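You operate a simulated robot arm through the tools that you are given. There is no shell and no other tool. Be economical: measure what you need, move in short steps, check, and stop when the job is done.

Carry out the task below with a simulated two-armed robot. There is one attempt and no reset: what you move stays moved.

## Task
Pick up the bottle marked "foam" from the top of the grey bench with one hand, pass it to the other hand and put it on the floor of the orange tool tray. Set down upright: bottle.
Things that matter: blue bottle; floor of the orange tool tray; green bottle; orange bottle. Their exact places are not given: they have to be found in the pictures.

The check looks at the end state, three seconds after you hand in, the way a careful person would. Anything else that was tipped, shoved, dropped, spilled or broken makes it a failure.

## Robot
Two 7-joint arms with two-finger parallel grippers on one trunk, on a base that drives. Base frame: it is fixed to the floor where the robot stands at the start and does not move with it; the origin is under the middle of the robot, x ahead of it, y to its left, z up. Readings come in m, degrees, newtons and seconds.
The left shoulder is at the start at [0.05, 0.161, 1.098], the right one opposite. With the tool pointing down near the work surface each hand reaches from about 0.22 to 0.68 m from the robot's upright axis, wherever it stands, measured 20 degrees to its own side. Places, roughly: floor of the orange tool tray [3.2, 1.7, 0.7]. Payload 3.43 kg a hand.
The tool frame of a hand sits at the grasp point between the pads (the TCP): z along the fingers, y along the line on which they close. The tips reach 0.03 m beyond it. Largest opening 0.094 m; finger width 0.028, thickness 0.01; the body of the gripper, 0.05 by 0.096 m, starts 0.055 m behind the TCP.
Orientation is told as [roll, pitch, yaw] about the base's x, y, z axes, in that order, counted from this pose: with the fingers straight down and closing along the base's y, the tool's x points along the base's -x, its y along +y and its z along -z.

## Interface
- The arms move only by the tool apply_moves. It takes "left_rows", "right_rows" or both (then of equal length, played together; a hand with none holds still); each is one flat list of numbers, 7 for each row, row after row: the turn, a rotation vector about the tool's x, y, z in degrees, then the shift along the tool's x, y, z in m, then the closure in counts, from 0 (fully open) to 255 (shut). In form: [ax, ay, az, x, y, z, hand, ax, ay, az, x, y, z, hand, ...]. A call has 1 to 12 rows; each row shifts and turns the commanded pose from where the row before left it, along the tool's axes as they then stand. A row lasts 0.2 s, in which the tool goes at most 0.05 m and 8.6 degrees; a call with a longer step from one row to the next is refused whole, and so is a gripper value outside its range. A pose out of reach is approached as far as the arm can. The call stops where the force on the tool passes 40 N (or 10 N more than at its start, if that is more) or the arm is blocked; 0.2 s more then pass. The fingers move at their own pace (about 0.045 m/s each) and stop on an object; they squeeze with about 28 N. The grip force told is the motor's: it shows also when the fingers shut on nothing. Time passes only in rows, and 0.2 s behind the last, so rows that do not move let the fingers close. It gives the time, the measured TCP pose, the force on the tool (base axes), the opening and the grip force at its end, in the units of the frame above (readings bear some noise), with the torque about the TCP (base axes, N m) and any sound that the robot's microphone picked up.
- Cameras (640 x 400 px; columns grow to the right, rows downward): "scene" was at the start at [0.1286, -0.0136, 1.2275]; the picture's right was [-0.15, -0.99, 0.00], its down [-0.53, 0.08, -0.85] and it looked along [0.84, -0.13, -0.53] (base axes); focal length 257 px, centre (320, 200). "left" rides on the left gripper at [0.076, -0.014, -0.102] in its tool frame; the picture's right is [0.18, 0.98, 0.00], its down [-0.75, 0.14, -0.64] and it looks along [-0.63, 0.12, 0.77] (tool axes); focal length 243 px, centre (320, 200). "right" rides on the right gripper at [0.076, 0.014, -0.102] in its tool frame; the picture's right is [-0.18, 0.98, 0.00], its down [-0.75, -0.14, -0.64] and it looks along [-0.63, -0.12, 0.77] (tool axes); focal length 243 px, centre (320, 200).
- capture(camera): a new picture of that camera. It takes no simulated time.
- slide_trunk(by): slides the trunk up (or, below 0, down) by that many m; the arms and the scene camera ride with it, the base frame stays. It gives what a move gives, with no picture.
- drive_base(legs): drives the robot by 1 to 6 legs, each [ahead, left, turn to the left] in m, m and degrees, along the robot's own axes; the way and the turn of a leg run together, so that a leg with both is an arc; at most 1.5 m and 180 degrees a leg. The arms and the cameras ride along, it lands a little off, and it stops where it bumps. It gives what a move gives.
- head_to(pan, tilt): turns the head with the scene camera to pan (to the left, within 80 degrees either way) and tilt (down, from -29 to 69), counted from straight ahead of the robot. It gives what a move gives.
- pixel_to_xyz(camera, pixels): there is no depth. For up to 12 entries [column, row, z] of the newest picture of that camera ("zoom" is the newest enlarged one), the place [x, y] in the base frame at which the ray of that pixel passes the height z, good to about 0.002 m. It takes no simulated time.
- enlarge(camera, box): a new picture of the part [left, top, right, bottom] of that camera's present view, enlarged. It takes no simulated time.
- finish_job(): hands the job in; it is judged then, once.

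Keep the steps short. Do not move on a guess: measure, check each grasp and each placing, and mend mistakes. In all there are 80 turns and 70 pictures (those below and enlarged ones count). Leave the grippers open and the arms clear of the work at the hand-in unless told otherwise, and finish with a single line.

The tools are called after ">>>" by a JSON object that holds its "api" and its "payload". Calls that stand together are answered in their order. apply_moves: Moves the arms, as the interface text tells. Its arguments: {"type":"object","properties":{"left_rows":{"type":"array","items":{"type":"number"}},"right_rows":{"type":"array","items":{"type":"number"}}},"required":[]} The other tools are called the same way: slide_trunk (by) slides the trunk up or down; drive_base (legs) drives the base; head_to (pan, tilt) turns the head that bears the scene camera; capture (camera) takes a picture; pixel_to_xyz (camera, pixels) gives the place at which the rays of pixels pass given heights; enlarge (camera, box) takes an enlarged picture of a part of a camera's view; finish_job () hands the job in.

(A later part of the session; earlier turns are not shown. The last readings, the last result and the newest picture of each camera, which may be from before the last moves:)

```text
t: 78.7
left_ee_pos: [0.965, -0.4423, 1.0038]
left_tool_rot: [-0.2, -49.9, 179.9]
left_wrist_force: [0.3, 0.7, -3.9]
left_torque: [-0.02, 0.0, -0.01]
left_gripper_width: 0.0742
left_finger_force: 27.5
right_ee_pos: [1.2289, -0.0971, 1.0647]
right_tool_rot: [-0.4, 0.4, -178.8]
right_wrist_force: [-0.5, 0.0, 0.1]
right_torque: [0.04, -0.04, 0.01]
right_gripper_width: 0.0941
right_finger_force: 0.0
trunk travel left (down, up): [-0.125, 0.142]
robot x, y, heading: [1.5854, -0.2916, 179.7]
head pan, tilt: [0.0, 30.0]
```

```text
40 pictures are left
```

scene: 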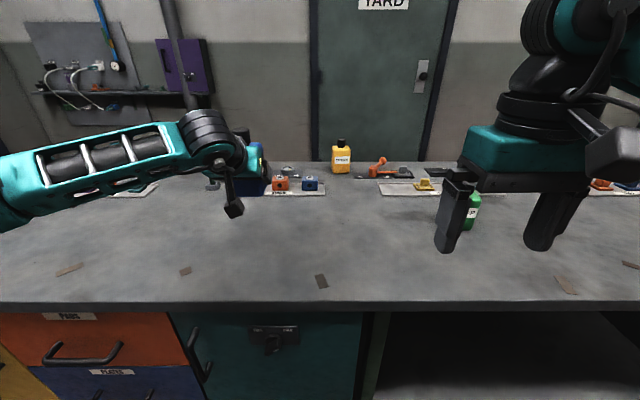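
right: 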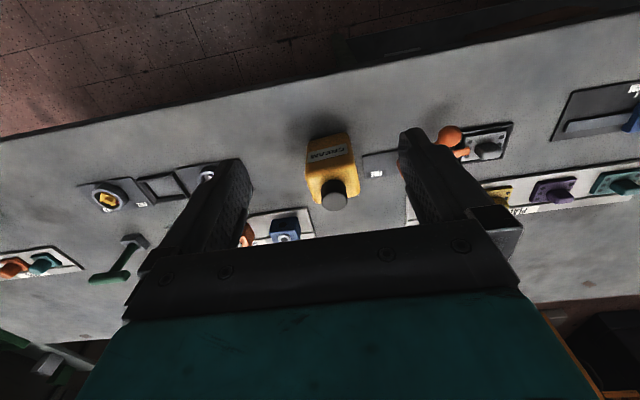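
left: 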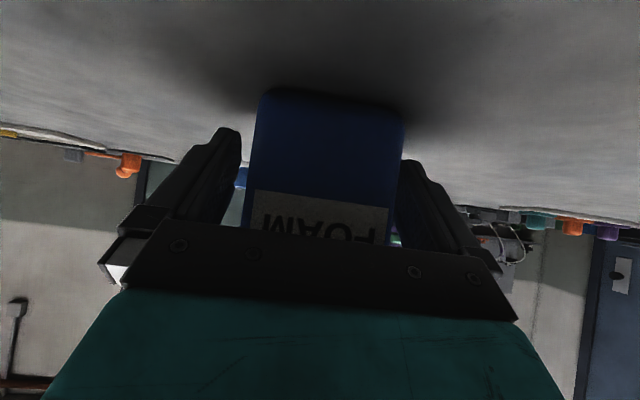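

The bottle is held, weighing about 0.4 kg. I'll back away from the bench, draw the hand in 0.2 m, and then turn it to point to the right.

>>> {"api": "drive_base", "payload": {"legs": [[-0.45, 0, 0]]}}

>>> {"api": "apply_moves", "payload": {"left_rows": [0, 0, 0, 0.0257, 0, -0.0306, 255, 0, 0, 0, 0.0257, 0, -0.0306, 255, 0, 0, 0, 0.0257, 0, -0.0306, 255, 0, 0, 0, 0.0257, 0, -0.0306, 255, 0, 0, 0, 0.0257, 0, -0.0306, 255, 0, 0, 0, 0, 0, 0, 255]}}

>>> {"api": "apply_moves", "payload": {"left_rows": [6.5, 0, 5.47, 0, 0, 0, 255, 6.5, 0, 5.47, 0, 0, 0, 255, 6.5, 0, 5.47, 0, 0, 0, 255, 6.5, 0, 5.47, 0, 0, 0, 255, 6.5, 0, 5.47, 0, 0, 0, 255, 0, 0, 0, 0, 0, 0, 255]}}

>>> {"api": "capture", "payload": {"camera": "scene"}}

```text
t: 81.5
left_ee_pos: [1.4177, -0.4395, 1.0053]
left_tool_rot: [-0.2, -50.0, 179.6]
left_wrist_force: [-0.1, -0.2, -3.6]
left_torque: [0.0, 0.0, -0.02]
left_gripper_width: 0.0744
left_finger_force: 27.9
right_ee_pos: [1.6849, -0.099, 1.0635]
right_tool_rot: [-0.4, 0.4, -179.0]
right_wrist_force: [0.1, 0.5, -0.2]
right_torque: [0.01, 0.0, -0.02]
right_gripper_width: 0.094
right_finger_force: 0.0
trunk travel left (down, up): [-0.125, 0.142]
robot x, y, heading: [2.0406, -0.2893, 179.5]
head pan, tilt: [0.0, 30.0]
```

```text
t: 82.8
left_ee_pos: [1.6171, -0.4404, 1.004]
left_tool_rot: [0.0, -49.9, 179.8]
left_wrist_force: [0.0, -0.2, -3.3]
left_torque: [-0.02, -0.02, -0.01]
left_gripper_width: 0.0743
left_finger_force: 27.8
right_ee_pos: [1.6845, -0.0982, 1.0635]
right_tool_rot: [-0.4, 0.3, -179.0]
right_wrist_force: [-0.2, -1.4, -0.2]
right_torque: [-0.01, 0.02, 0.0]
right_gripper_width: 0.0941
right_finger_force: 0.0
trunk travel left (down, up): [-0.125, 0.142]
robot x, y, heading: [2.0411, -0.2922, 179.6]
head pan, tilt: [0.0, 30.0]
```

```text
t: 84.2
left_ee_pos: [1.6182, -0.4418, 1.0036]
left_tool_rot: [0.0, -50.1, 137.1]
left_wrist_force: [-0.2, 0.1, -3.0]
left_torque: [0.0, 0.0, -0.01]
left_gripper_width: 0.0743
left_finger_force: 28.4
right_ee_pos: [1.6844, -0.0989, 1.0642]
right_tool_rot: [-0.3, 0.3, -179.0]
right_wrist_force: [0.3, 0.0, 0.0]
right_torque: [-0.01, 0.02, -0.03]
right_gripper_width: 0.0941
right_finger_force: 0.1
trunk travel left (down, up): [-0.125, 0.142]
robot x, y, heading: [2.0414, -0.2924, 179.7]
head pan, tilt: [0.0, 30.0]
```

```text
39 pictures are left
```

scene: 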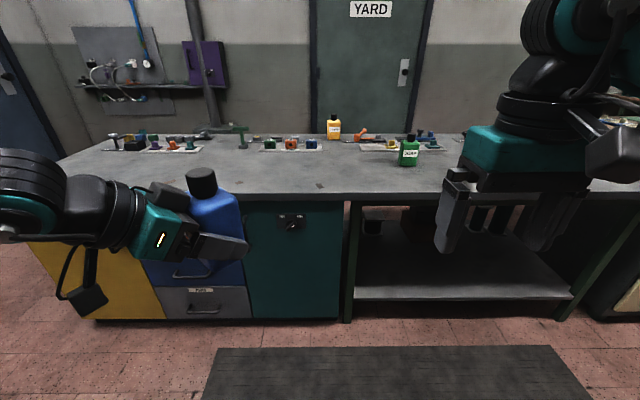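

Swinging works. I'll finish turning the left hand to point right, and in the same call raise the right hand 0.1 m and turn it 90° so its camera faces away.

>>> {"api": "apply_moves", "payload": {"left_rows": [6.05, 0, 5.08, 0, 0, 0, 255, 6.05, 0, 5.08, 0, 0, 0, 255, 6.05, 0, 5.08, 0, 0, 0, 255, 6.05, 0, 5.08, 0, 0, 0, 255, 6.05, 0, 5.08, 0, 0, 0, 255, 6.05, 0, 5.08, 0, 0, 0, 255, 0, 0, 0, 0, 0, 0, 255, 0, 0, 0, 0, 0, 0, 255, 0, 0, 0, 0, 0, 0, 255, 0, 0, 0, 0, 0, 0, 255, 0, 0, 0, 0, 0, 0, 255, 0, 0, 0, 0, 0, 0, 255], "right_rows": [0, 0, -8.2, 0, 0, -0.01, 0, 0, 0, -8.2, 0, 0, -0.01, 0, 0, 0, -8.2, 0, 0, -0.01, 0, 0, 0, -8.2, 0, 0, -0.01, 0, 0, 0, -8.2, 0, 0, -0.01, 0, 0, 0, -8.2, 0, 0, -0.01, 0, 0, 0, -8.2, 0, 0, -0.01, 0, 0, 0, -8.2, 0, 0, -0.01, 0, 0, 0, -8.2, 0, 0, -0.01, 0, 0, 0, -8.2, 0, 0, -0.01, 0, 0, 0, -8.2, 0, 0, 0, 0, 0, 0, 0, 0, 0, 0, 0]}}

>>> {"api": "capture", "payload": {"camera": "scene"}}

>>> {"api": "capture", "payload": {"camera": "right"}}

```text
t: 86.8
left_ee_pos: [1.6951, -0.387, 0.9894]
left_tool_rot: [3.2, -48.5, 109.5]
left_wrist_force: [-0.5, 0.9, -3.5]
left_torque: [-0.03, -0.01, -0.01]
left_gripper_width: 0.0745
left_finger_force: 27.9
left hand out of reach, approached as far as the arm can: row 2, 3, 4, 5, 6
right_ee_pos: [1.7705, -0.1683, 1.1271]
right_tool_rot: [0.3, 0.4, -88.8]
right_wrist_force: [0.5, -0.1, -0.2]
right_torque: [0.06, 0.0, 0.0]
right_gripper_width: 0.0941
right_finger_force: 0.0
right hand out of reach, approached as far as the arm can: row 8, 9, 10, 11
trunk travel left (down, up): [-0.125, 0.142]
robot x, y, heading: [2.0422, -0.2889, 179.6]
head pan, tilt: [0.0, 30.0]
```

```text
38 pictures are left
```

scene: 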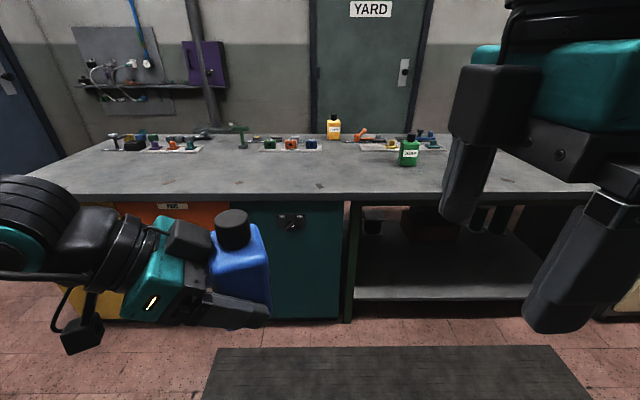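

```text
37 pictures are left
```

right: 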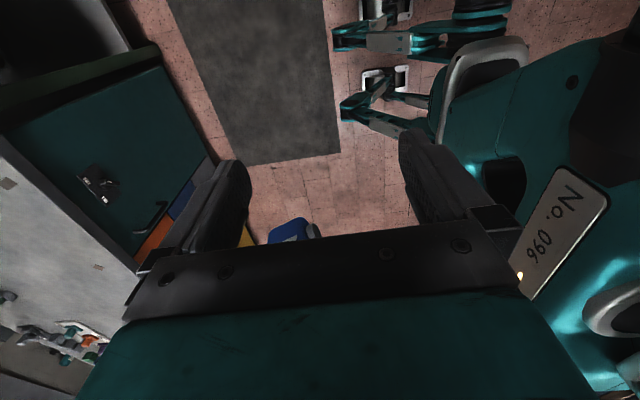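

Both hands were too close in for these orientations. I'll move them forward and the left toward the middle.

>>> {"api": "apply_moves", "payload": {"left_rows": [0, 0, 0, -0.0193, 0.0195, 0.023, 255, 0, 0, 0, -0.0193, 0.0195, 0.023, 255, 0, 0, 0, -0.0193, 0.0195, 0.023, 255, 0, 0, 0, -0.0193, 0.0195, 0.023, 255, 0, 0, 0, 0, 0, 0, 255, 0, 0, 0, 0, 0, 0, 255], "right_rows": [0, 0, 0, 0, -0.0345, 0, 0, 0, 0, 0, 0, -0.0345, 0, 0, 0, 0, 0, 0, -0.0345, 0, 0, 0, 0, 0, 0, -0.0345, 0, 0, 0, 0, 0, 0, 0, 0, 0, 0, 0, 0, 0, 0, 0, 0]}}

>>> {"api": "capture", "payload": {"camera": "scene"}}

```text
t: 88.2
left_ee_pos: [1.6067, -0.3256, 0.9887]
left_tool_rot: [3.2, -48.4, 109.8]
left_wrist_force: [0.3, 0.6, -3.7]
left_torque: [0.0, -0.01, 0.01]
left_gripper_width: 0.0745
left_finger_force: 28.1
left hand out of reach, approached as far as the arm can: row 4
right_ee_pos: [1.7392, -0.2146, 1.1027]
right_tool_rot: [0.4, 0.3, -88.9]
right_wrist_force: [0.3, 0.5, -0.7]
right_torque: [0.01, 0.0, 0.01]
right_gripper_width: 0.0939
right_finger_force: 0.1
right hand out of reach, approached as far as the arm can: row 1, 2, 3, 4
trunk travel left (down, up): [-0.125, 0.142]
robot x, y, heading: [2.0412, -0.2913, 179.5]
head pan, tilt: [0.0, 30.0]
```

```text
36 pictures are left
```

scene: 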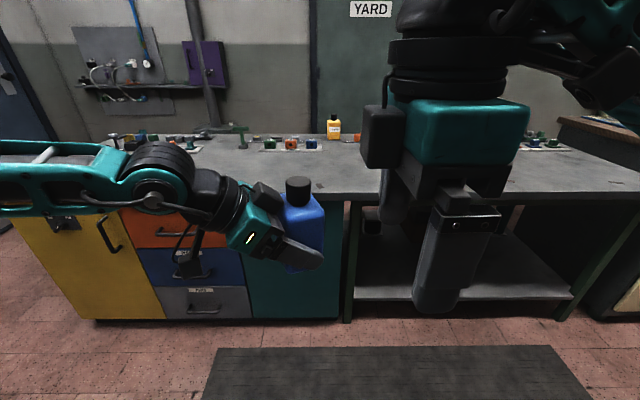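

The commanded pose resets to the measured one at reach limits. The right hand is too high and too close in to move freely, so I'll lower it, move it outward, and then go forward.

>>> {"api": "apply_moves", "payload": {"right_rows": [0, 0, 0, 0.03, 0, 0.035, 0, 0, 0, 0, 0.03, 0, 0.035, 0, 0, 0, 0, 0.03, 0, 0.035, 0, 0, 0, 0, 0, -0.035, 0, 0, 0, 0, 0, 0, -0.035, 0, 0, 0, 0, 0, 0, -0.035, 0, 0, 0, 0, 0, 0, -0.035, 0, 0, 0, 0, 0, 0, 0, 0, 0]}}

>>> {"api": "capture", "payload": {"camera": "scene"}}

```text
t: 90.0
left_ee_pos: [1.6063, -0.3255, 0.9886]
left_tool_rot: [3.1, -48.4, 109.7]
left_wrist_force: [-0.2, -0.2, -3.6]
left_torque: [-0.02, 0.0, 0.02]
left_gripper_width: 0.0745
left_finger_force: 27.9
right_ee_pos: [1.7386, -0.1975, 1.0073]
right_tool_rot: [0.2, 0.4, -89.0]
right_wrist_force: [0.3, 0.2, 0.1]
right_torque: [-0.02, 0.02, 0.03]
right_gripper_width: 0.0941
right_finger_force: 0.0
right hand out of reach, approached as far as the arm can: row 1, 2, 3, 4, 5, 6, 7
trunk travel left (down, up): [-0.125, 0.142]
robot x, y, heading: [2.0366, -0.2913, 179.2]
head pan, tilt: [0.0, 30.0]
```

```text
35 pictures are left
```

scene: 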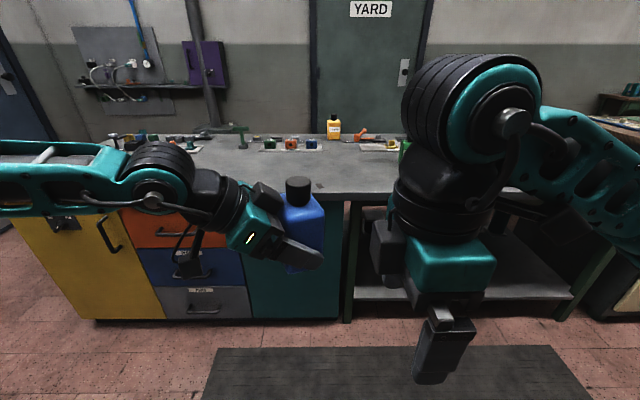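

The 90° wrist turn can't be reached away from the body. New plan: the right hand stays in its natural orientation and takes the round cap from above, which works at any yaw and leaves more clearance. First I'll turn the right hand back and move it outward.

>>> {"api": "apply_moves", "payload": {"right_rows": [0, 0, 8.2, 0, 0, 0, 0, 0, 0, 8.2, 0, 0, 0, 0, 0, 0, 8.2, 0, 0, 0, 0, 0, 0, 8.2, 0, 0, 0, 0, 0, 0, 8.2, 0, 0, 0, 0, 0, 0, 8.2, 0, 0, 0, 0, 0, 0, 8.2, 0, 0, 0, 0, 0, 0, 8.2, 0, 0, 0, 0, 0, 0, 8.2, 0, 0, 0, 0, 0, 0, 8.2, 0, 0, 0, 0, 0, 0, 8.2, 0, 0, 0, 0, 0, 0, 0, 0, 0, 0, 0]}}

>>> {"api": "apply_moves", "payload": {"right_rows": [0, 0, 0, 0, -0.04, -0.03, 0, 0, 0, 0, 0, -0.04, -0.03, 0, 0, 0, 0, 0, -0.04, -0.03, 0, 0, 0, 0, -0.04, 0, -0.02, 0, 0, 0, 0, -0.04, 0, -0.02, 0, 0, 0, 0, -0.04, 0, -0.02, 0, 0, 0, 0, 0, 0, 0, 0]}}

>>> {"api": "apply_moves", "payload": {"left_rows": [-6.28, 0, -5.58, 0, 0, 0, 255, -6.28, 0, -5.58, 0, 0, 0, 255, -6.28, 0, -5.58, 0, 0, 0, 255, -6.28, 0, -5.58, 0, 0, 0, 255, -6.28, 0, -5.58, 0, 0, 0, 255, -6.28, 0, -5.58, 0, 0, 0, 255, 3.1, -1.6, 0, 0, 0, 0, 255, 0, 0, 0, 0, 0, 0, 255]}}

>>> {"api": "capture", "payload": {"camera": "scene"}}

```text
t: 92.7
left_ee_pos: [1.6058, -0.3257, 0.9897]
left_tool_rot: [3.2, -48.6, 109.7]
left_wrist_force: [-0.3, -0.7, -3.1]
left_torque: [-0.02, -0.03, 0.01]
left_gripper_width: 0.074
left_finger_force: 27.9
right_ee_pos: [1.7376, -0.198, 1.0091]
right_tool_rot: [-0.2, 0.3, -179.2]
right_wrist_force: [0.1, 0.3, -0.2]
right_torque: [-0.03, 0.0, -0.01]
right_gripper_width: 0.0939
right_finger_force: 0.0
trunk travel left (down, up): [-0.125, 0.142]
robot x, y, heading: [2.0394, -0.2942, 179.6]
head pan, tilt: [0.0, 30.0]
```

```text
t: 94.2
left_ee_pos: [1.6068, -0.3256, 0.9885]
left_tool_rot: [3.2, -48.5, 109.7]
left_wrist_force: [-0.1, -0.7, -3.0]
left_torque: [-0.01, -0.02, 0.01]
left_gripper_width: 0.0744
left_finger_force: 28.2
right_ee_pos: [1.6165, -0.0826, 1.1609]
right_tool_rot: [-0.4, 0.3, -179.1]
right_wrist_force: [0.0, -0.1, 0.5]
right_torque: [-0.02, 0.01, 0.0]
right_gripper_width: 0.0938
right_finger_force: 0.1
trunk travel left (down, up): [-0.125, 0.142]
robot x, y, heading: [2.0399, -0.2912, 179.6]
head pan, tilt: [0.0, 30.0]
```

```text
t: 96.0
left_ee_pos: [1.6043, -0.3257, 0.9909]
left_tool_rot: [-1.3, -51.6, 160.9]
left_wrist_force: [0.1, 0.0, -4.1]
left_torque: [0.0, -0.03, -0.03]
left_gripper_width: 0.0742
left_finger_force: 28.1
right_ee_pos: [1.6169, -0.0825, 1.1627]
right_tool_rot: [-0.3, 0.3, -179.0]
right_wrist_force: [0.7, 0.0, -0.8]
right_torque: [-0.02, -0.03, -0.03]
right_gripper_width: 0.0941
right_finger_force: 0.1
trunk travel left (down, up): [-0.125, 0.142]
robot x, y, heading: [2.0423, -0.2926, 179.5]
head pan, tilt: [0.0, 30.0]
```

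```text
34 pictures are left
```

scene: 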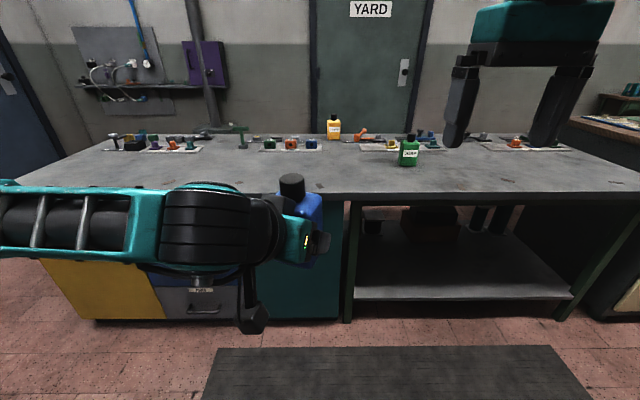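

The left hand now holds the bottle pointing nearly forward. I'll trim its tilt and bring the right hand over the cap at a safe height.

>>> {"api": "apply_moves", "payload": {"left_rows": [-1.3, 1.6, 0, 0, 0, 0, 255, 0, 0, 0, 0, 0, 0, 255, 0, 0, 0, 0, 0, 0, 255, 0, 0, 0, 0, 0, 0, 255, 0, 0, 0, 0, 0, 0, 255, 0, 0, 0, 0, 0, 0, 255, 0, 0, 0, 0, 0, 0, 255], "right_rows": [0, 0, 0, -0.0036, 0.04, 0, 0, 0, 0, 0, -0.0036, 0.04, 0, 0, 0, 0, 0, -0.0036, 0.04, 0, 0, 0, 0, 0, -0.0036, 0.04, 0, 0, 0, 0, 0, -0.0036, 0.04, 0, 0, 0, 0, 0, -0.0036, 0.04, 0, 0, 0, 0, 0, 0, 0, 0, 0]}}

>>> {"api": "capture", "payload": {"camera": "scene"}}

>>> {"api": "capture", "payload": {"camera": "right"}}

```text
t: 97.7
left_ee_pos: [1.6043, -0.3254, 0.991]
left_tool_rot: [0.2, -50.0, 160.8]
left_wrist_force: [0.4, 0.0, -4.2]
left_torque: [0.0, -0.03, -0.03]
left_gripper_width: 0.0746
left_finger_force: 28.0
right_ee_pos: [1.5964, -0.3229, 1.1594]
right_tool_rot: [-0.3, 0.3, -179.0]
right_wrist_force: [-0.1, 1.2, 0.3]
right_torque: [0.01, -0.01, 0.02]
right_gripper_width: 0.0942
right_finger_force: 0.1
trunk travel left (down, up): [-0.125, 0.142]
robot x, y, heading: [2.037, -0.2921, 179.4]
head pan, tilt: [0.0, 30.0]
```

```text
33 pictures are left
```

scene: 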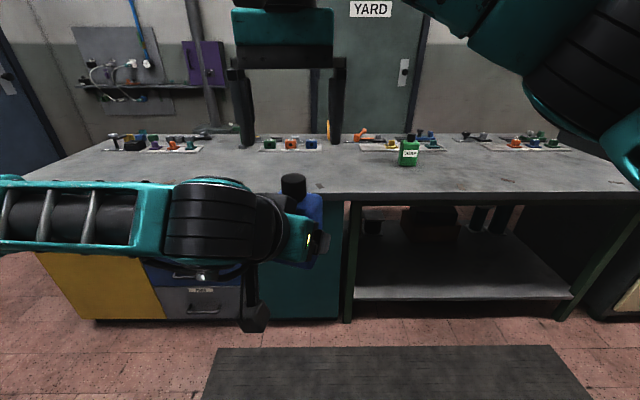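

```text
32 pictures are left
```

right: 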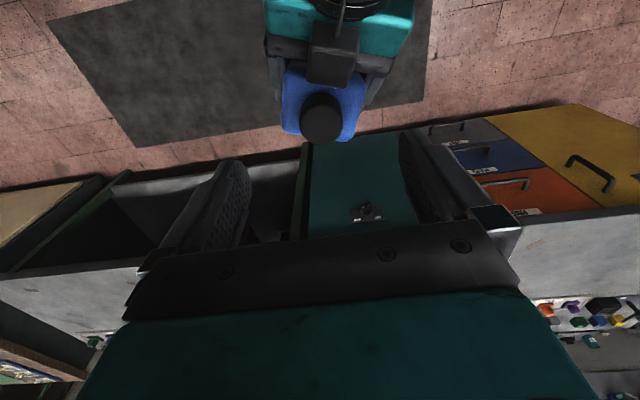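

Over the cap at a safe height. A box on top of the left gripper sits near the cap, so I'll align the right hand's yaw with the left's and measure the cap in both views.

>>> {"api": "pixel_to_xyz", "payload": {"camera": "right", "pixels": [[321, 117, 1.083], [321, 117, 1.075], [300, 117, 1.083], [343, 117, 1.083]]}}

>>> {"api": "pixel_to_xyz", "payload": {"camera": "scene", "pixels": [[293, 180, 1.083], [293, 180, 1.075], [281, 180, 1.083], [306, 180, 1.083]]}}

>>> {"api": "enlarge", "payload": {"camera": "scene", "box": [230, 140, 350, 215]}}

>>> {"api": "apply_moves", "payload": {"right_rows": [0, 0, 6.7, 0, 0, 0, 0, 0, 0, 6.7, 0, 0, 0, 0, 0, 0, 6.7, 0, 0, 0, 0, 0, 0, 0, 0, 0, 0, 0]}}

>>> {"api": "enlarge", "payload": {"camera": "right", "box": [200, 10, 440, 170]}}

```text
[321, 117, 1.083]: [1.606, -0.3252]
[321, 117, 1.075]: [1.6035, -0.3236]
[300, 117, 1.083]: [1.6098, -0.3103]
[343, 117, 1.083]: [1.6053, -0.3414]
```

```text
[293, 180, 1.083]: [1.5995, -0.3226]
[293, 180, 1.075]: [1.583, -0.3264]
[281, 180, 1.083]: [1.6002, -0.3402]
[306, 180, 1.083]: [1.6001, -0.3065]
```

```text
5.33 times, centred on (290, 178) of scene
```

zoom: 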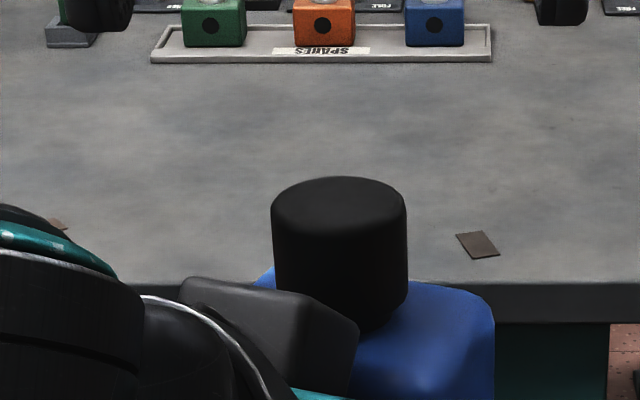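

```text
t: 98.7
left_ee_pos: [1.6058, -0.3261, 0.9904]
left_tool_rot: [0.2, -50.0, 160.9]
left_wrist_force: [-0.3, -0.2, -4.3]
left_torque: [-0.04, -0.01, -0.02]
left_gripper_width: 0.0741
left_finger_force: 28.2
right_ee_pos: [1.5986, -0.3226, 1.1569]
right_tool_rot: [-0.4, 0.1, 160.8]
right_wrist_force: [0.3, 0.2, 0.1]
right_torque: [0.0, -0.02, 0.02]
right_gripper_width: 0.094
right_finger_force: 0.1
trunk travel left (down, up): [-0.125, 0.142]
robot x, y, heading: [2.0421, -0.2924, 179.5]
head pan, tilt: [0.0, 30.0]
```

```text
2.50 times, centred on (320, 90) of right
```

zoom: 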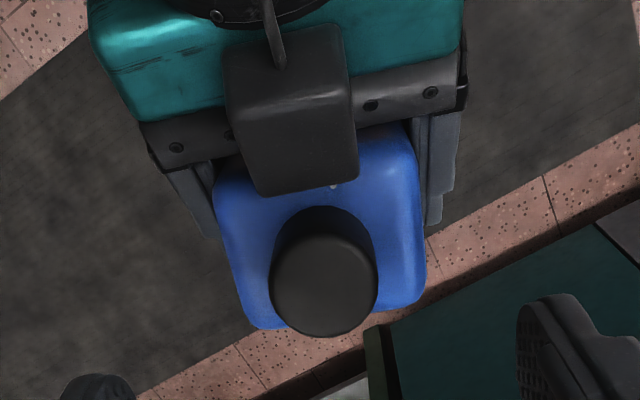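

>>> {"api": "pixel_to_xyz", "payload": {"camera": "zoom", "pixels": [[324, 287, 1.086], [271, 287, 1.086], [377, 287, 1.086], [324, 234, 1.086], [324, 337, 1.086]]}}

>>> {"api": "enlarge", "payload": {"camera": "scene", "box": [230, 140, 350, 215]}}

>>> {"api": "pixel_to_xyz", "payload": {"camera": "zoom", "pixels": [[339, 205, 1.086], [339, 236, 1.086], [339, 177, 1.086], [339, 205, 1.082], [339, 205, 1.09]]}}

```text
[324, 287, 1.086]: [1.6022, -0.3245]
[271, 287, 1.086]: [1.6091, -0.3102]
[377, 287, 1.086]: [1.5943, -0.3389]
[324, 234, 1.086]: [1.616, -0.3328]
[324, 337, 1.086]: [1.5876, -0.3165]
```

```text
5.33 times, centred on (290, 178) of scene
```

zoom: 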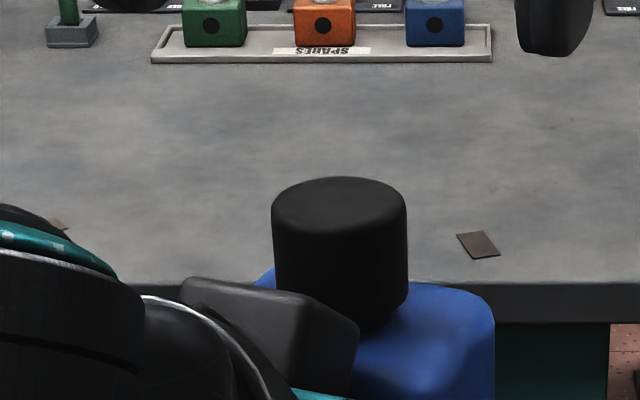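

```text
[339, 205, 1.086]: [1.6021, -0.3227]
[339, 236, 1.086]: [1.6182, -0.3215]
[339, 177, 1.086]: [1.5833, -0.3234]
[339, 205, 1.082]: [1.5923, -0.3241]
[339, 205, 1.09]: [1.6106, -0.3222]
```

The cap centre is (1.602, -0.3235) with its top at 1.086. The right TCP is within 4 mm on the clear side, so I'll lower it 0.070 m with fingers open.

>>> {"api": "apply_moves", "payload": {"right_rows": [0, 0, 0, 0, 0, 0.0175, 0, 0, 0, 0, 0, 0, 0.0175, 0, 0, 0, 0, 0, 0, 0.0175, 0, 0, 0, 0, 0, 0, 0.0175, 0, 0, 0, 0, 0, 0, 0, 0]}}

>>> {"api": "capture", "payload": {"camera": "right"}}

>>> {"api": "enlarge", "payload": {"camera": "scene", "box": [210, 110, 370, 215]}}

```text
t: 99.8
left_ee_pos: [1.6055, -0.326, 0.9902]
left_tool_rot: [0.1, -50.0, 160.9]
left_wrist_force: [-0.5, 0.9, -3.9]
left_torque: [0.01, -0.03, -0.05]
left_gripper_width: 0.0745
left_finger_force: 28.0
right_ee_pos: [1.5984, -0.3212, 1.0881]
right_tool_rot: [-0.4, 0.1, 160.8]
right_wrist_force: [-0.9, 0.0, 1.1]
right_torque: [0.02, -0.06, -0.01]
right_gripper_width: 0.0941
right_finger_force: 0.1
trunk travel left (down, up): [-0.125, 0.142]
robot x, y, heading: [2.0398, -0.2938, 179.6]
head pan, tilt: [0.0, 30.0]
```

```text
28 pictures are left
```

right: 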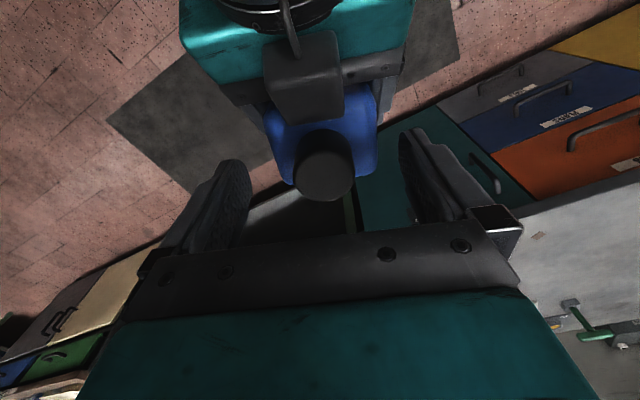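

```text
3.81 times, centred on (290, 162) of scene
```

zoom: 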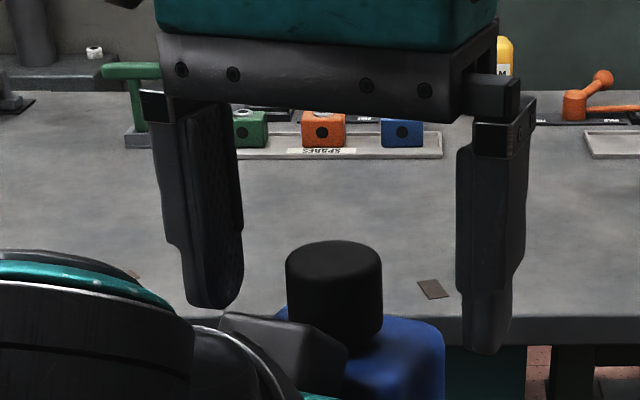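

The cap is centred between the right fingers, tips just above the bottle's shoulder. I'll close the right hand while the left holds.

>>> {"api": "apply_moves", "payload": {"right_rows": [0, 0, 0, 0, 0, 0, 255, 0, 0, 0, 0, 0, 0, 255, 0, 0, 0, 0, 0, 0, 255, 0, 0, 0, 0, 0, 0, 255, 0, 0, 0, 0, 0, 0, 255, 0, 0, 0, 0, 0, 0, 255, 0, 0, 0, 0, 0, 0, 255]}}

>>> {"api": "enlarge", "payload": {"camera": "scene", "box": [210, 110, 370, 215]}}

```text
t: 101.5
left_ee_pos: [1.6063, -0.3245, 0.99]
left_tool_rot: [0.1, -50.0, 160.5]
left_wrist_force: [7.1, 16.0, -4.4]
left_torque: [-1.43, 0.86, 0.04]
left_gripper_width: 0.0741
left_finger_force: 27.8
right_ee_pos: [1.599, -0.3203, 1.0888]
right_tool_rot: [-0.3, 0.1, 160.8]
right_wrist_force: [-7.1, -16.3, 1.7]
right_torque: [-0.14, -0.17, -0.18]
right_gripper_width: 0.0349
right_finger_force: 27.7
trunk travel left (down, up): [-0.125, 0.142]
robot x, y, heading: [2.0375, -0.2935, 179.3]
head pan, tilt: [0.0, 30.0]
```

```text
3.81 times, centred on (290, 162) of scene
```

zoom: 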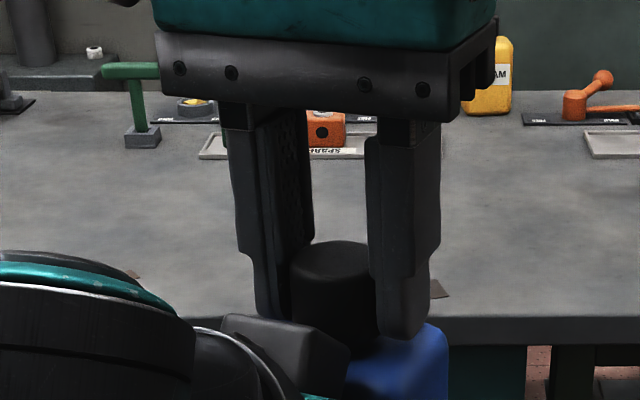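

Gripped the cap: 0.035 m wide, 28 N. A side load of 17 N shows a small misalignment, so I'll nudge the right hand 2 mm along its closing axis to relieve it.

>>> {"api": "apply_moves", "payload": {"right_rows": [0, 0, 0, 0, 0.002, 0, 255, 0, 0, 0, 0, 0, 0, 255]}}

```text
t: 102.0
left_ee_pos: [1.604, -0.3246, 0.9894]
left_tool_rot: [0.2, -50.1, 160.9]
left_wrist_force: [6.1, 13.1, -5.4]
left_torque: [-1.27, 0.78, -0.26]
left_gripper_width: 0.0746
left_finger_force: 28.5
right_ee_pos: [1.5968, -0.3217, 1.0879]
right_tool_rot: [-0.4, 0.1, 160.9]
right_wrist_force: [-6.4, -13.9, 1.4]
right_torque: [-0.04, -0.17, 0.11]
right_gripper_width: 0.0347
right_finger_force: 28.5
trunk travel left (down, up): [-0.125, 0.142]
robot x, y, heading: [2.0392, -0.2943, 179.7]
head pan, tilt: [0.0, 30.0]
```

>>> {"api": "apply_moves", "payload": {"right_rows": [0, 0, 0, 0, 0.004, 0, 255, 0, 0, 0, 0, 0.003, 0, 255, 0, 0, 0, 0, 0, 0, 255]}}

```text
t: 102.8
left_ee_pos: [1.6037, -0.3294, 0.9897]
left_tool_rot: [0.4, -49.8, 161.6]
left_wrist_force: [-7.0, -25.3, -17.3]
left_torque: [2.1, -0.26, -0.48]
left_gripper_width: 0.0746
left_finger_force: 27.9
right_ee_pos: [1.5943, -0.3277, 1.0889]
right_tool_rot: [-0.8, 0.1, 160.8]
right_wrist_force: [6.2, 25.4, 12.2]
right_torque: [0.33, -0.56, 0.7]
right_gripper_width: 0.0309
right_finger_force: 28.1
trunk travel left (down, up): [-0.125, 0.142]
robot x, y, heading: [2.0433, -0.2922, 179.3]
head pan, tilt: [0.0, 30.0]
```

That overshot and the grip width changed. I'll go back 4 mm and look.

>>> {"api": "apply_moves", "payload": {"right_rows": [0, 0, 0, 0, -0.004, 0, 255, 0, 0, 0, 0, 0, 0, 255]}}

>>> {"api": "enlarge", "payload": {"camera": "scene", "box": [210, 110, 370, 215]}}

>>> {"api": "capture", "payload": {"camera": "right"}}

```text
t: 103.5
left_ee_pos: [1.6067, -0.3262, 0.9882]
left_tool_rot: [0.3, -49.7, 160.8]
left_wrist_force: [-2.0, -17.7, -22.2]
left_torque: [1.2, 0.03, 0.02]
left_gripper_width: 0.0743
left_finger_force: 28.5
right_ee_pos: [1.5979, -0.3243, 1.0874]
right_tool_rot: [-0.6, 0.1, 160.8]
right_wrist_force: [1.7, 16.0, 18.9]
right_torque: [0.45, -0.42, 0.07]
right_gripper_width: 0.0308
right_finger_force: 27.8
trunk travel left (down, up): [-0.125, 0.142]
robot x, y, heading: [2.0413, -0.2924, 179.6]
head pan, tilt: [0.0, 30.0]
```

```text
3.81 times, centred on (290, 162) of scene
```

zoom: 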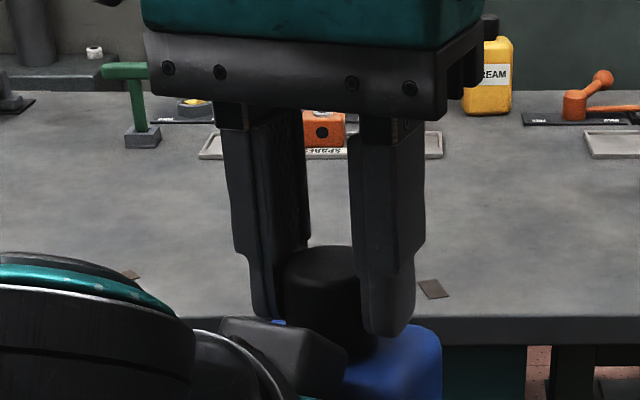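

```text
24 pictures are left
```

right: 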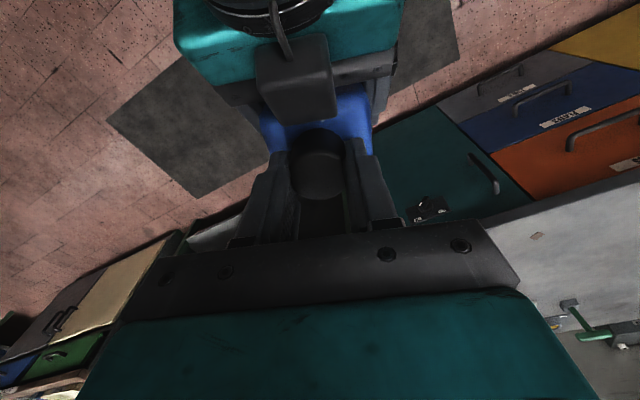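

The grip is now 0.031 m, about the cap's width, with an 18 N vertical push and 16 N sideways. I'll relieve it in small steps: up 2 mm and sideways 2 mm.

>>> {"api": "apply_moves", "payload": {"right_rows": [0, 0, 0, 0, -0.001, -0.002, 255, 0, 0, 0, 0, 0, 0, 255]}}

```text
t: 104.0
left_ee_pos: [1.6058, -0.3261, 0.991]
left_tool_rot: [0.3, -49.9, 160.7]
left_wrist_force: [2.2, -16.6, -14.6]
left_torque: [0.97, -0.42, -0.25]
left_gripper_width: 0.0745
left_finger_force: 28.0
right_ee_pos: [1.5951, -0.3242, 1.0893]
right_tool_rot: [-0.6, 0.1, 160.8]
right_wrist_force: [-2.0, 17.9, 11.0]
right_torque: [0.78, 0.54, 0.37]
right_gripper_width: 0.0306
right_finger_force: 27.7
trunk travel left (down, up): [-0.125, 0.142]
robot x, y, heading: [2.0405, -0.2911, 179.7]
head pan, tilt: [0.0, 30.0]
```

>>> {"api": "apply_moves", "payload": {"right_rows": [0, 0, 0, 0, -0.003, -0.002, 255, 0, 0, 0, 0, 0, 0, 255]}}

```text
t: 104.7
left_ee_pos: [1.6048, -0.3254, 0.9923]
left_tool_rot: [0.1, -50.2, 160.8]
left_wrist_force: [4.0, -7.4, -3.9]
left_torque: [0.13, -0.1, -0.14]
left_gripper_width: 0.0744
left_finger_force: 27.9
right_ee_pos: [1.598, -0.3227, 1.0924]
right_tool_rot: [-0.4, 0.1, 160.9]
right_wrist_force: [-4.8, 8.0, -0.2]
right_torque: [0.61, 0.56, 0.17]
right_gripper_width: 0.0309
right_finger_force: 27.8
trunk travel left (down, up): [-0.125, 0.142]
robot x, y, heading: [2.0342, -0.2928, 179.7]
head pan, tilt: [0.0, 30.0]
```

Loads are nearly gone. I'll open the left hand slowly while the right holds.

>>> {"api": "apply_moves", "payload": {"left_rows": [0, 0, 0, 0, 0, 0, 100, 0, 0, 0, 0, 0, 0, 50, 0, 0, 0, 0, 0, 0, 0, 0, 0, 0, 0, 0, 0, 0, 0, 0, 0, 0, 0, 0, 0]}}

>>> {"api": "capture", "payload": {"camera": "scene"}}

```text
t: 105.8
left_ee_pos: [1.6056, -0.3261, 0.9897]
left_tool_rot: [0.1, -50.0, 160.9]
left_wrist_force: [-0.9, -0.6, 0.3]
left_torque: [-0.01, 0.06, 0.01]
left_gripper_width: 0.0939
left_finger_force: 0.1
right_ee_pos: [1.5977, -0.3232, 1.0917]
right_tool_rot: [-0.4, 0.1, 160.9]
right_wrist_force: [0.8, 0.2, -0.5]
right_torque: [-0.02, 0.0, 0.0]
right_gripper_width: 0.0307
right_finger_force: 28.5
trunk travel left (down, up): [-0.125, 0.142]
robot x, y, heading: [2.0405, -0.2938, 179.8]
head pan, tilt: [0.0, 30.0]
```

```text
23 pictures are left
```

scene: 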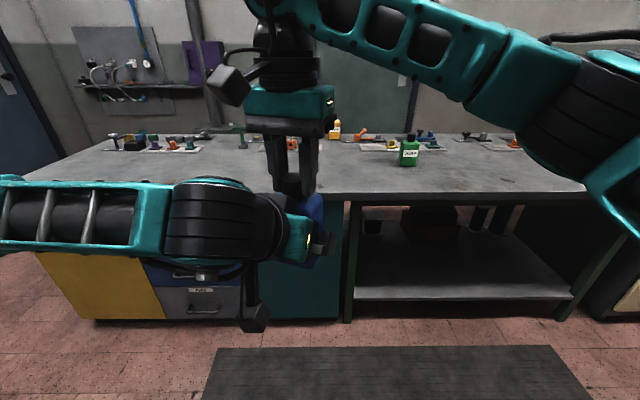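

The right hand should now read about -4 N but reads -0.5 N. I'll look closely.

>>> {"api": "enlarge", "payload": {"camera": "scene", "box": [210, 130, 370, 290]}}

>>> {"api": "capture", "payload": {"camera": "left"}}

```text
2.50 times, centred on (290, 210) of scene
```

zoom: 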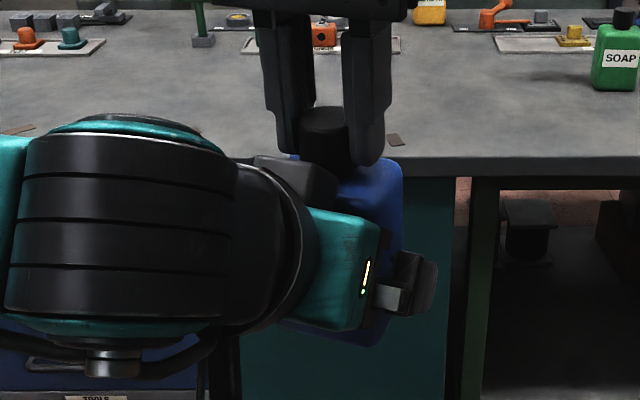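

```text
21 pictures are left
```

left: 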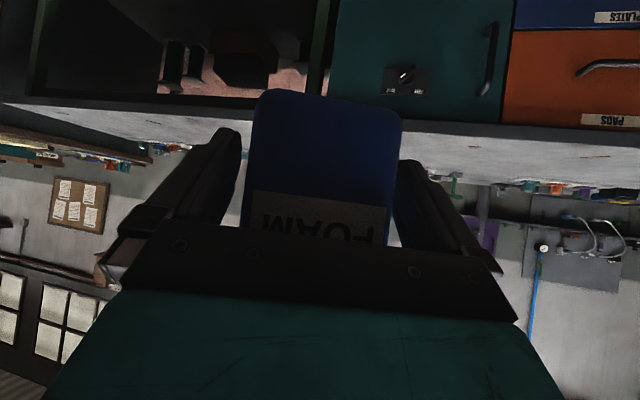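

The bottle hangs free between the open left fingers. I'll draw the left hand back along its own axis in small steps and check.

>>> {"api": "apply_moves", "payload": {"left_rows": [0, 0, 0, 0, 0, -0.012, 0, 0, 0, 0, 0, 0, -0.012, 0, 0, 0, 0, 0, 0, 0, 0]}}

```text
t: 106.7
left_ee_pos: [1.6217, -0.3319, 1.0069]
left_tool_rot: [0.1, -50.0, 161.0]
left_wrist_force: [-0.8, 0.0, 0.6]
left_torque: [-0.04, 0.02, 0.01]
left_gripper_width: 0.0942
left_finger_force: 0.0
right_ee_pos: [1.599, -0.3226, 1.0918]
right_tool_rot: [-0.4, 0.1, 160.9]
right_wrist_force: [-0.6, 0.7, 0.6]
right_torque: [0.02, 0.04, -0.02]
right_gripper_width: 0.0307
right_finger_force: 27.5
trunk travel left (down, up): [-0.125, 0.142]
robot x, y, heading: [2.0423, -0.2917, 179.4]
head pan, tilt: [0.0, 30.0]
```

>>> {"api": "capture", "payload": {"camera": "right"}}

>>> {"api": "enlarge", "payload": {"camera": "scene", "box": [210, 130, 370, 290]}}

```text
20 pictures are left
```

right: 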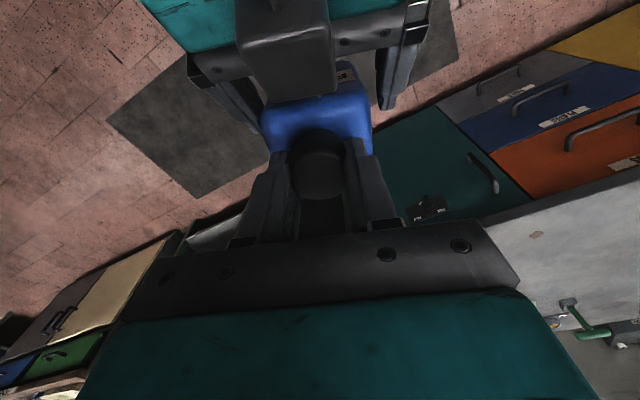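

```text
2.50 times, centred on (290, 210) of scene
```

zoom: 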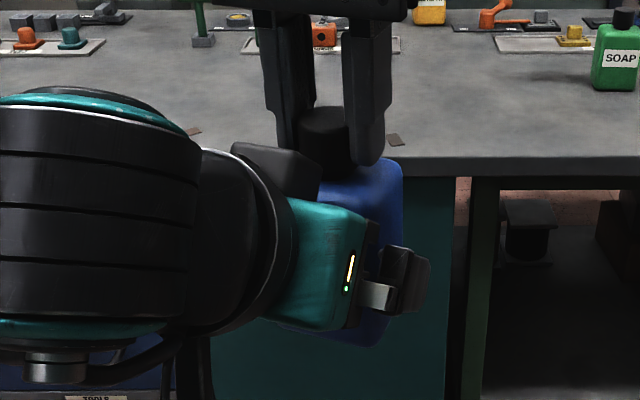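

The bottle stayed with the right hand, so the handover worked. I'll clear the hands by moving the right hand with the bottle forward out of the left fingers.

>>> {"api": "apply_moves", "payload": {"right_rows": [0, 0, 0, -0.01, 0, 0, 255, 0, 0, 0, -0.02, 0, 0, 255, 0, 0, 0, -0.025, 0, 0, 255, 0, 0, 0, -0.025, 0, 0, 255, 0, 0, 0, -0.025, 0, 0, 255, 0, 0, 0, -0.01, 0, 0, 255, 0, 0, 0, 0, 0, 0, 255]}}

>>> {"api": "capture", "payload": {"camera": "scene"}}

```text
t: 108.2
left_ee_pos: [1.6213, -0.3312, 1.0052]
left_tool_rot: [0.1, -50.1, 160.9]
left_wrist_force: [0.7, -0.4, 0.1]
left_torque: [0.01, 0.0, 0.03]
left_gripper_width: 0.0941
left_finger_force: 0.1
right_ee_pos: [1.4884, -0.2842, 1.0918]
right_tool_rot: [-0.4, 0.1, 160.9]
right_wrist_force: [-0.8, 0.2, -3.7]
right_torque: [0.0, -0.01, 0.01]
right_gripper_width: 0.0307
right_finger_force: 28.3
trunk travel left (down, up): [-0.125, 0.142]
robot x, y, heading: [2.041, -0.2951, 179.5]
head pan, tilt: [0.0, 30.0]
```

```text
18 pictures are left
```

scene: 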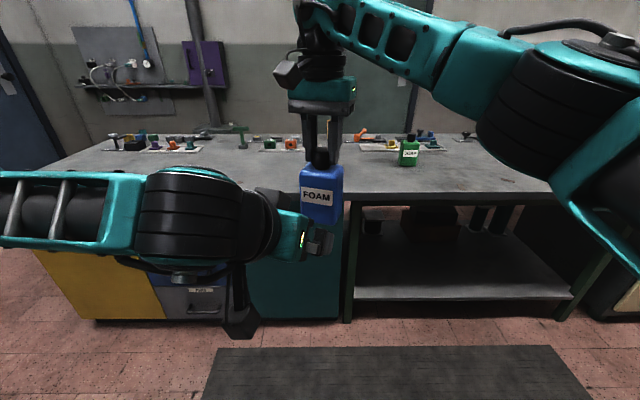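

The right hand now carries it (-3.7 N), upright. I'll move the left hand aside, point it down, and bring the right hand to a carrying pose.

>>> {"api": "apply_moves", "payload": {"left_rows": [0, 0, 0, 0, 0.04, 0, 0, 0, 0, 0, 0, 0.04, 0, 0, 0, 0, 0, 0, 0.04, 0, 0, 0, 0, 0, 0, 0.03, 0, 0, 0, 0, 0, 0, 0, 0, 0, 0, 8.4, 0, 0, 0, 0, 0, 0, 8.4, 0, 0, 0, 0, 0, 0, 8.4, 0, 0, 0, 0, 0, 0, 8.4, 0, 0, 0, 0, 0, 0, 8.4, 0, 0, 0, 0, 0, 0, 8, 0, 0, 0, 0, 0, 0, 0, 0, 0, 0, 0, 0], "right_rows": [0, 0, 0, 0, 0, 0, 255, 0, 0, 0, 0, 0, 0, 255, 0, 0, -6.7, 0, 0, 0, 255, 0, 0, -6.7, 0, 0, 0, 255, 0, 0, -6.7, 0, 0, 0, 255, 0, 0, 0, 0.02, -0.033, 0, 255, 0, 0, 0, 0.02, -0.033, 0, 255, 0, 0, 0, 0.02, -0.033, 0, 255, 0, 0, 0, 0.02, -0.033, 0, 255, 0, 0, 0, 0.02, -0.033, 0, 255, 0, 0, 0, 0.02, -0.033, 0, 255, 0, 0, 0, 0, 0, 0, 255]}}

>>> {"api": "capture", "payload": {"camera": "scene"}}

```text
t: 110.8
left_ee_pos: [1.5731, -0.474, 1.0064]
left_tool_rot: [0.2, 0.1, 161.0]
left_wrist_force: [0.2, -0.1, -0.2]
left_torque: [-0.02, 0.01, 0.01]
left_gripper_width: 0.0939
left_finger_force: 0.0
right_ee_pos: [1.6025, -0.0815, 1.0912]
right_tool_rot: [-0.3, 0.4, -179.0]
right_wrist_force: [1.3, 0.4, -4.4]
right_torque: [-0.03, 0.0, 0.0]
right_gripper_width: 0.0308
right_finger_force: 27.9
trunk travel left (down, up): [-0.125, 0.142]
robot x, y, heading: [2.0397, -0.2935, 179.5]
head pan, tilt: [0.0, 30.0]
```

```text
17 pictures are left
```

scene: 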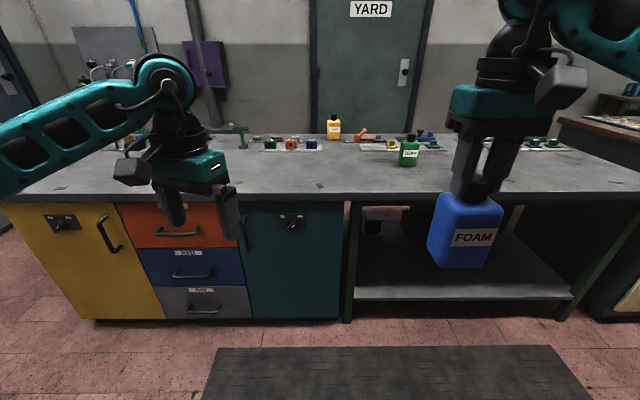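

The bottle hangs upright in the right hand. I'll turn right to about heading 30, away from the bench, and look at the tray.

>>> {"api": "drive_base", "payload": {"legs": [[0, 0, -145]]}}

>>> {"api": "head_to", "payload": {"pan": 20, "tilt": 22}}

>>> {"api": "capture", "payload": {"camera": "scene"}}

```text
t: 117.2
left_ee_pos: [2.3179, 0.125, 1.0065]
left_tool_rot: [0.1, 0.0, 16.0]
left_wrist_force: [-0.1, 0.0, 0.4]
left_torque: [0.01, 0.02, 0.0]
left_gripper_width: 0.094
left_finger_force: 0.0
right_ee_pos: [2.5187, -0.2131, 1.091]
right_tool_rot: [-0.3, 0.3, 36.2]
right_wrist_force: [0.3, 0.0, -3.8]
right_torque: [0.01, 0.0, 0.04]
right_gripper_width: 0.0307
right_finger_force: 28.2
trunk travel left (down, up): [-0.125, 0.142]
robot x, y, heading: [2.0369, -0.2908, 34.6]
head pan, tilt: [0.0, 30.0]
```

```text
t: 118.0
left_ee_pos: [2.3173, 0.1239, 1.007]
left_tool_rot: [0.1, 0.0, 16.1]
left_wrist_force: [-0.3, 0.3, -0.6]
left_torque: [-0.01, 0.02, 0.04]
left_gripper_width: 0.094
left_finger_force: 0.0
right_ee_pos: [2.5191, -0.2131, 1.0917]
right_tool_rot: [-0.4, 0.4, 36.1]
right_wrist_force: [-0.5, -0.4, -3.8]
right_torque: [0.01, -0.03, 0.04]
right_gripper_width: 0.0307
right_finger_force: 27.8
trunk travel left (down, up): [-0.125, 0.142]
robot x, y, heading: [2.0434, -0.2962, 34.6]
head pan, tilt: [20.0, 22.0]
```

```text
16 pictures are left
```

scene: 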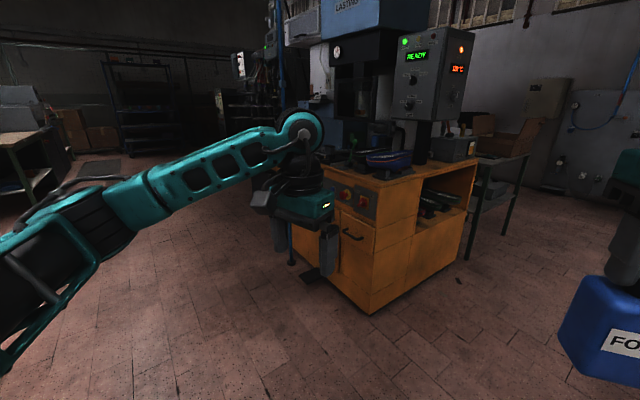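

>>> {"api": "pixel_to_xyz", "payload": {"camera": "scene", "pixels": [[370, 314, 0.0], [460, 250, 0.0], [310, 280, 0.0], [292, 255, 0.0], [375, 210, 0.7], [325, 165, 0.7], [480, 162, 0.7], [240, 165, 0]]}}

>>> {"api": "drive_base", "payload": {"legs": [[0, 0, 55], [1.3, 0.0, 0]]}}

>>> {"api": "head_to", "payload": {"pan": -60, "tilt": 30}}

>>> {"api": "capture", "payload": {"camera": "scene"}}

```text
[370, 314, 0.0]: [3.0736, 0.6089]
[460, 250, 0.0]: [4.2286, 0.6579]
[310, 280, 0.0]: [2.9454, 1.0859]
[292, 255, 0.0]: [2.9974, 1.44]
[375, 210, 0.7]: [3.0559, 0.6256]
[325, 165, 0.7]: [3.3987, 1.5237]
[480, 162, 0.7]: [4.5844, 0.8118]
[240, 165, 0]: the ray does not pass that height
```

```text
t: 127.2
left_ee_pos: [1.8409, 1.5046, 1.0071]
left_tool_rot: [0.1, 0.0, 72.4]
left_wrist_force: [-0.4, -0.1, 0.6]
left_torque: [-0.01, -0.02, -0.01]
left_gripper_width: 0.094
left_finger_force: 0.0
right_ee_pos: [2.2327, 1.4846, 1.0902]
right_tool_rot: [-0.2, 0.3, 92.4]
right_wrist_force: [-0.4, -0.9, -3.5]
right_torque: [-0.01, -0.02, 0.03]
right_gripper_width: 0.0305
right_finger_force: 27.7
trunk travel left (down, up): [-0.125, 0.142]
robot x, y, heading: [2.0361, 1.0426, 91.0]
head pan, tilt: [20.0, 22.0]
```

```text
t: 128.7
left_ee_pos: [1.8409, 1.5041, 1.0056]
left_tool_rot: [0.1, 0.0, 72.4]
left_wrist_force: [-0.2, 0.2, -0.3]
left_torque: [-0.02, 0.0, 0.0]
left_gripper_width: 0.0941
left_finger_force: 0.1
right_ee_pos: [2.2328, 1.4834, 1.0909]
right_tool_rot: [-0.3, 0.3, 92.3]
right_wrist_force: [-0.5, -0.4, -2.8]
right_torque: [0.04, -0.01, 0.01]
right_gripper_width: 0.0308
right_finger_force: 27.7
trunk travel left (down, up): [-0.125, 0.142]
robot x, y, heading: [2.0346, 1.0402, 91.2]
head pan, tilt: [-60.0, 30.0]
```

```text
15 pictures are left
```

scene: 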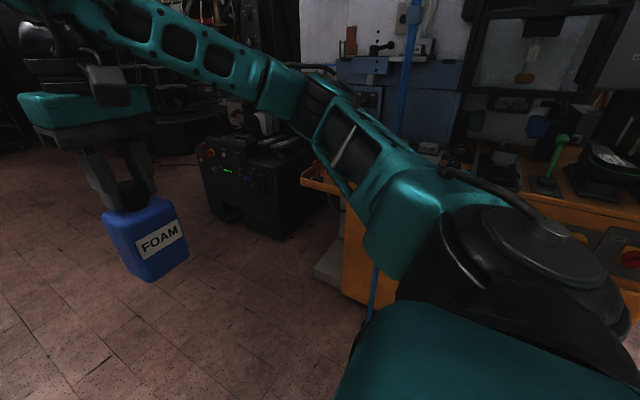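

>>> {"api": "pixel_to_xyz", "payload": {"camera": "scene", "pixels": [[285, 238, 0.0], [212, 215, 0.0], [343, 292, 0.0], [318, 270, 0.0], [325, 190, 0.72], [303, 178, 0.72]]}}

>>> {"api": "drive_base", "payload": {"legs": [[0.8, 0, 0], [0, 0, -91]]}}

>>> {"api": "head_to", "payload": {"pan": -10, "tilt": 32}}

>>> {"api": "capture", "payload": {"camera": "scene"}}

```text
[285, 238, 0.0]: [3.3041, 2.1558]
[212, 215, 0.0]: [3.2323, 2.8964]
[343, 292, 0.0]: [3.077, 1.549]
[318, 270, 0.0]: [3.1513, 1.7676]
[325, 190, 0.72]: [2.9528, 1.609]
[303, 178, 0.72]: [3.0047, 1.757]
```

```text
t: 136.9
left_ee_pos: [2.5017, 1.9967, 1.0064]
left_tool_rot: [0.0, -0.1, -21.2]
left_wrist_force: [0.8, -0.1, 0.3]
left_torque: [0.0, 0.02, -0.02]
left_gripper_width: 0.094
left_finger_force: 0.1
right_ee_pos: [2.4571, 1.6063, 1.0921]
right_tool_rot: [-0.3, 0.4, -1.1]
right_wrist_force: [0.3, 0.9, -3.6]
right_torque: [0.02, 0.06, 0.02]
right_gripper_width: 0.0307
right_finger_force: 27.9
trunk travel left (down, up): [-0.125, 0.142]
robot x, y, heading: [2.0277, 1.8323, -2.6]
head pan, tilt: [-60.0, 30.0]
```

```text
t: 138.1
left_ee_pos: [2.5029, 1.9976, 1.0066]
left_tool_rot: [0.2, 0.0, -21.1]
left_wrist_force: [0.2, -0.7, -0.4]
left_torque: [-0.02, 0.0, -0.03]
left_gripper_width: 0.0937
left_finger_force: 0.1
right_ee_pos: [2.4573, 1.6064, 1.0906]
right_tool_rot: [-0.2, 0.4, -1.1]
right_wrist_force: [0.7, -0.1, -3.8]
right_torque: [0.01, -0.01, -0.01]
right_gripper_width: 0.0306
right_finger_force: 27.9
trunk travel left (down, up): [-0.125, 0.142]
robot x, y, heading: [2.0301, 1.8313, -2.2]
head pan, tilt: [-10.0, 32.0]
```

```text
14 pictures are left
```

scene: 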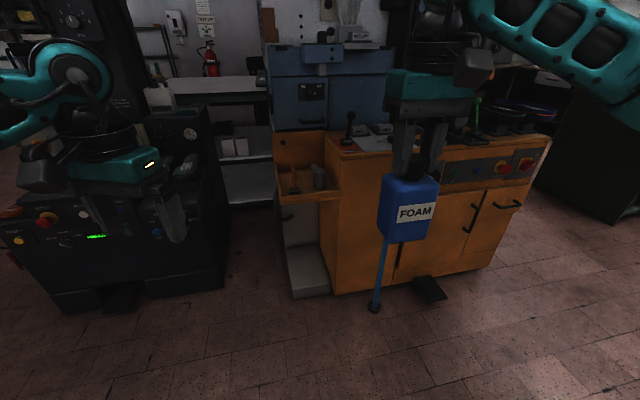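

>>> {"api": "pixel_to_xyz", "payload": {"camera": "scene", "pixels": [[375, 307, 0.0], [330, 292, 0.0], [295, 296, 0.0], [225, 285, 0.0], [280, 203, 0.7], [338, 198, 0.7]]}}

>>> {"api": "enlarge", "payload": {"camera": "scene", "box": [255, 120, 355, 220]}}

>>> {"api": "pixel_to_xyz", "payload": {"camera": "zoom", "pixels": [[200, 300, 0.7], [440, 300, 0.7], [200, 340, 0.7], [320, 250, 0.7], [320, 320, 0.7]]}}

```text
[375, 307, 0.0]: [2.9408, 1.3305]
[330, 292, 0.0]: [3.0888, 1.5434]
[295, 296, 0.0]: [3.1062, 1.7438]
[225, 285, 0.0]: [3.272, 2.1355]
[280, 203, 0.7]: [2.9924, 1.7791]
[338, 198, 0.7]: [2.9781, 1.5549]
```

```text
4.00 times, centred on (305, 170) of scene
```

zoom: 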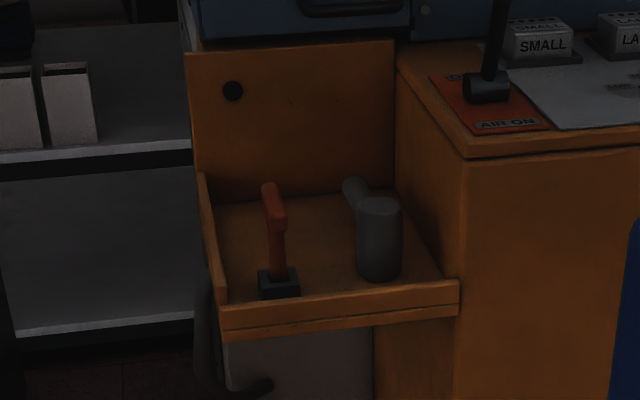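

```text
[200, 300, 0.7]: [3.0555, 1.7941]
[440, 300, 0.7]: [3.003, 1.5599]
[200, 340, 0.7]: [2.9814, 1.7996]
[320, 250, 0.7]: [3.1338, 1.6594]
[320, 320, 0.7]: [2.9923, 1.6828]
```

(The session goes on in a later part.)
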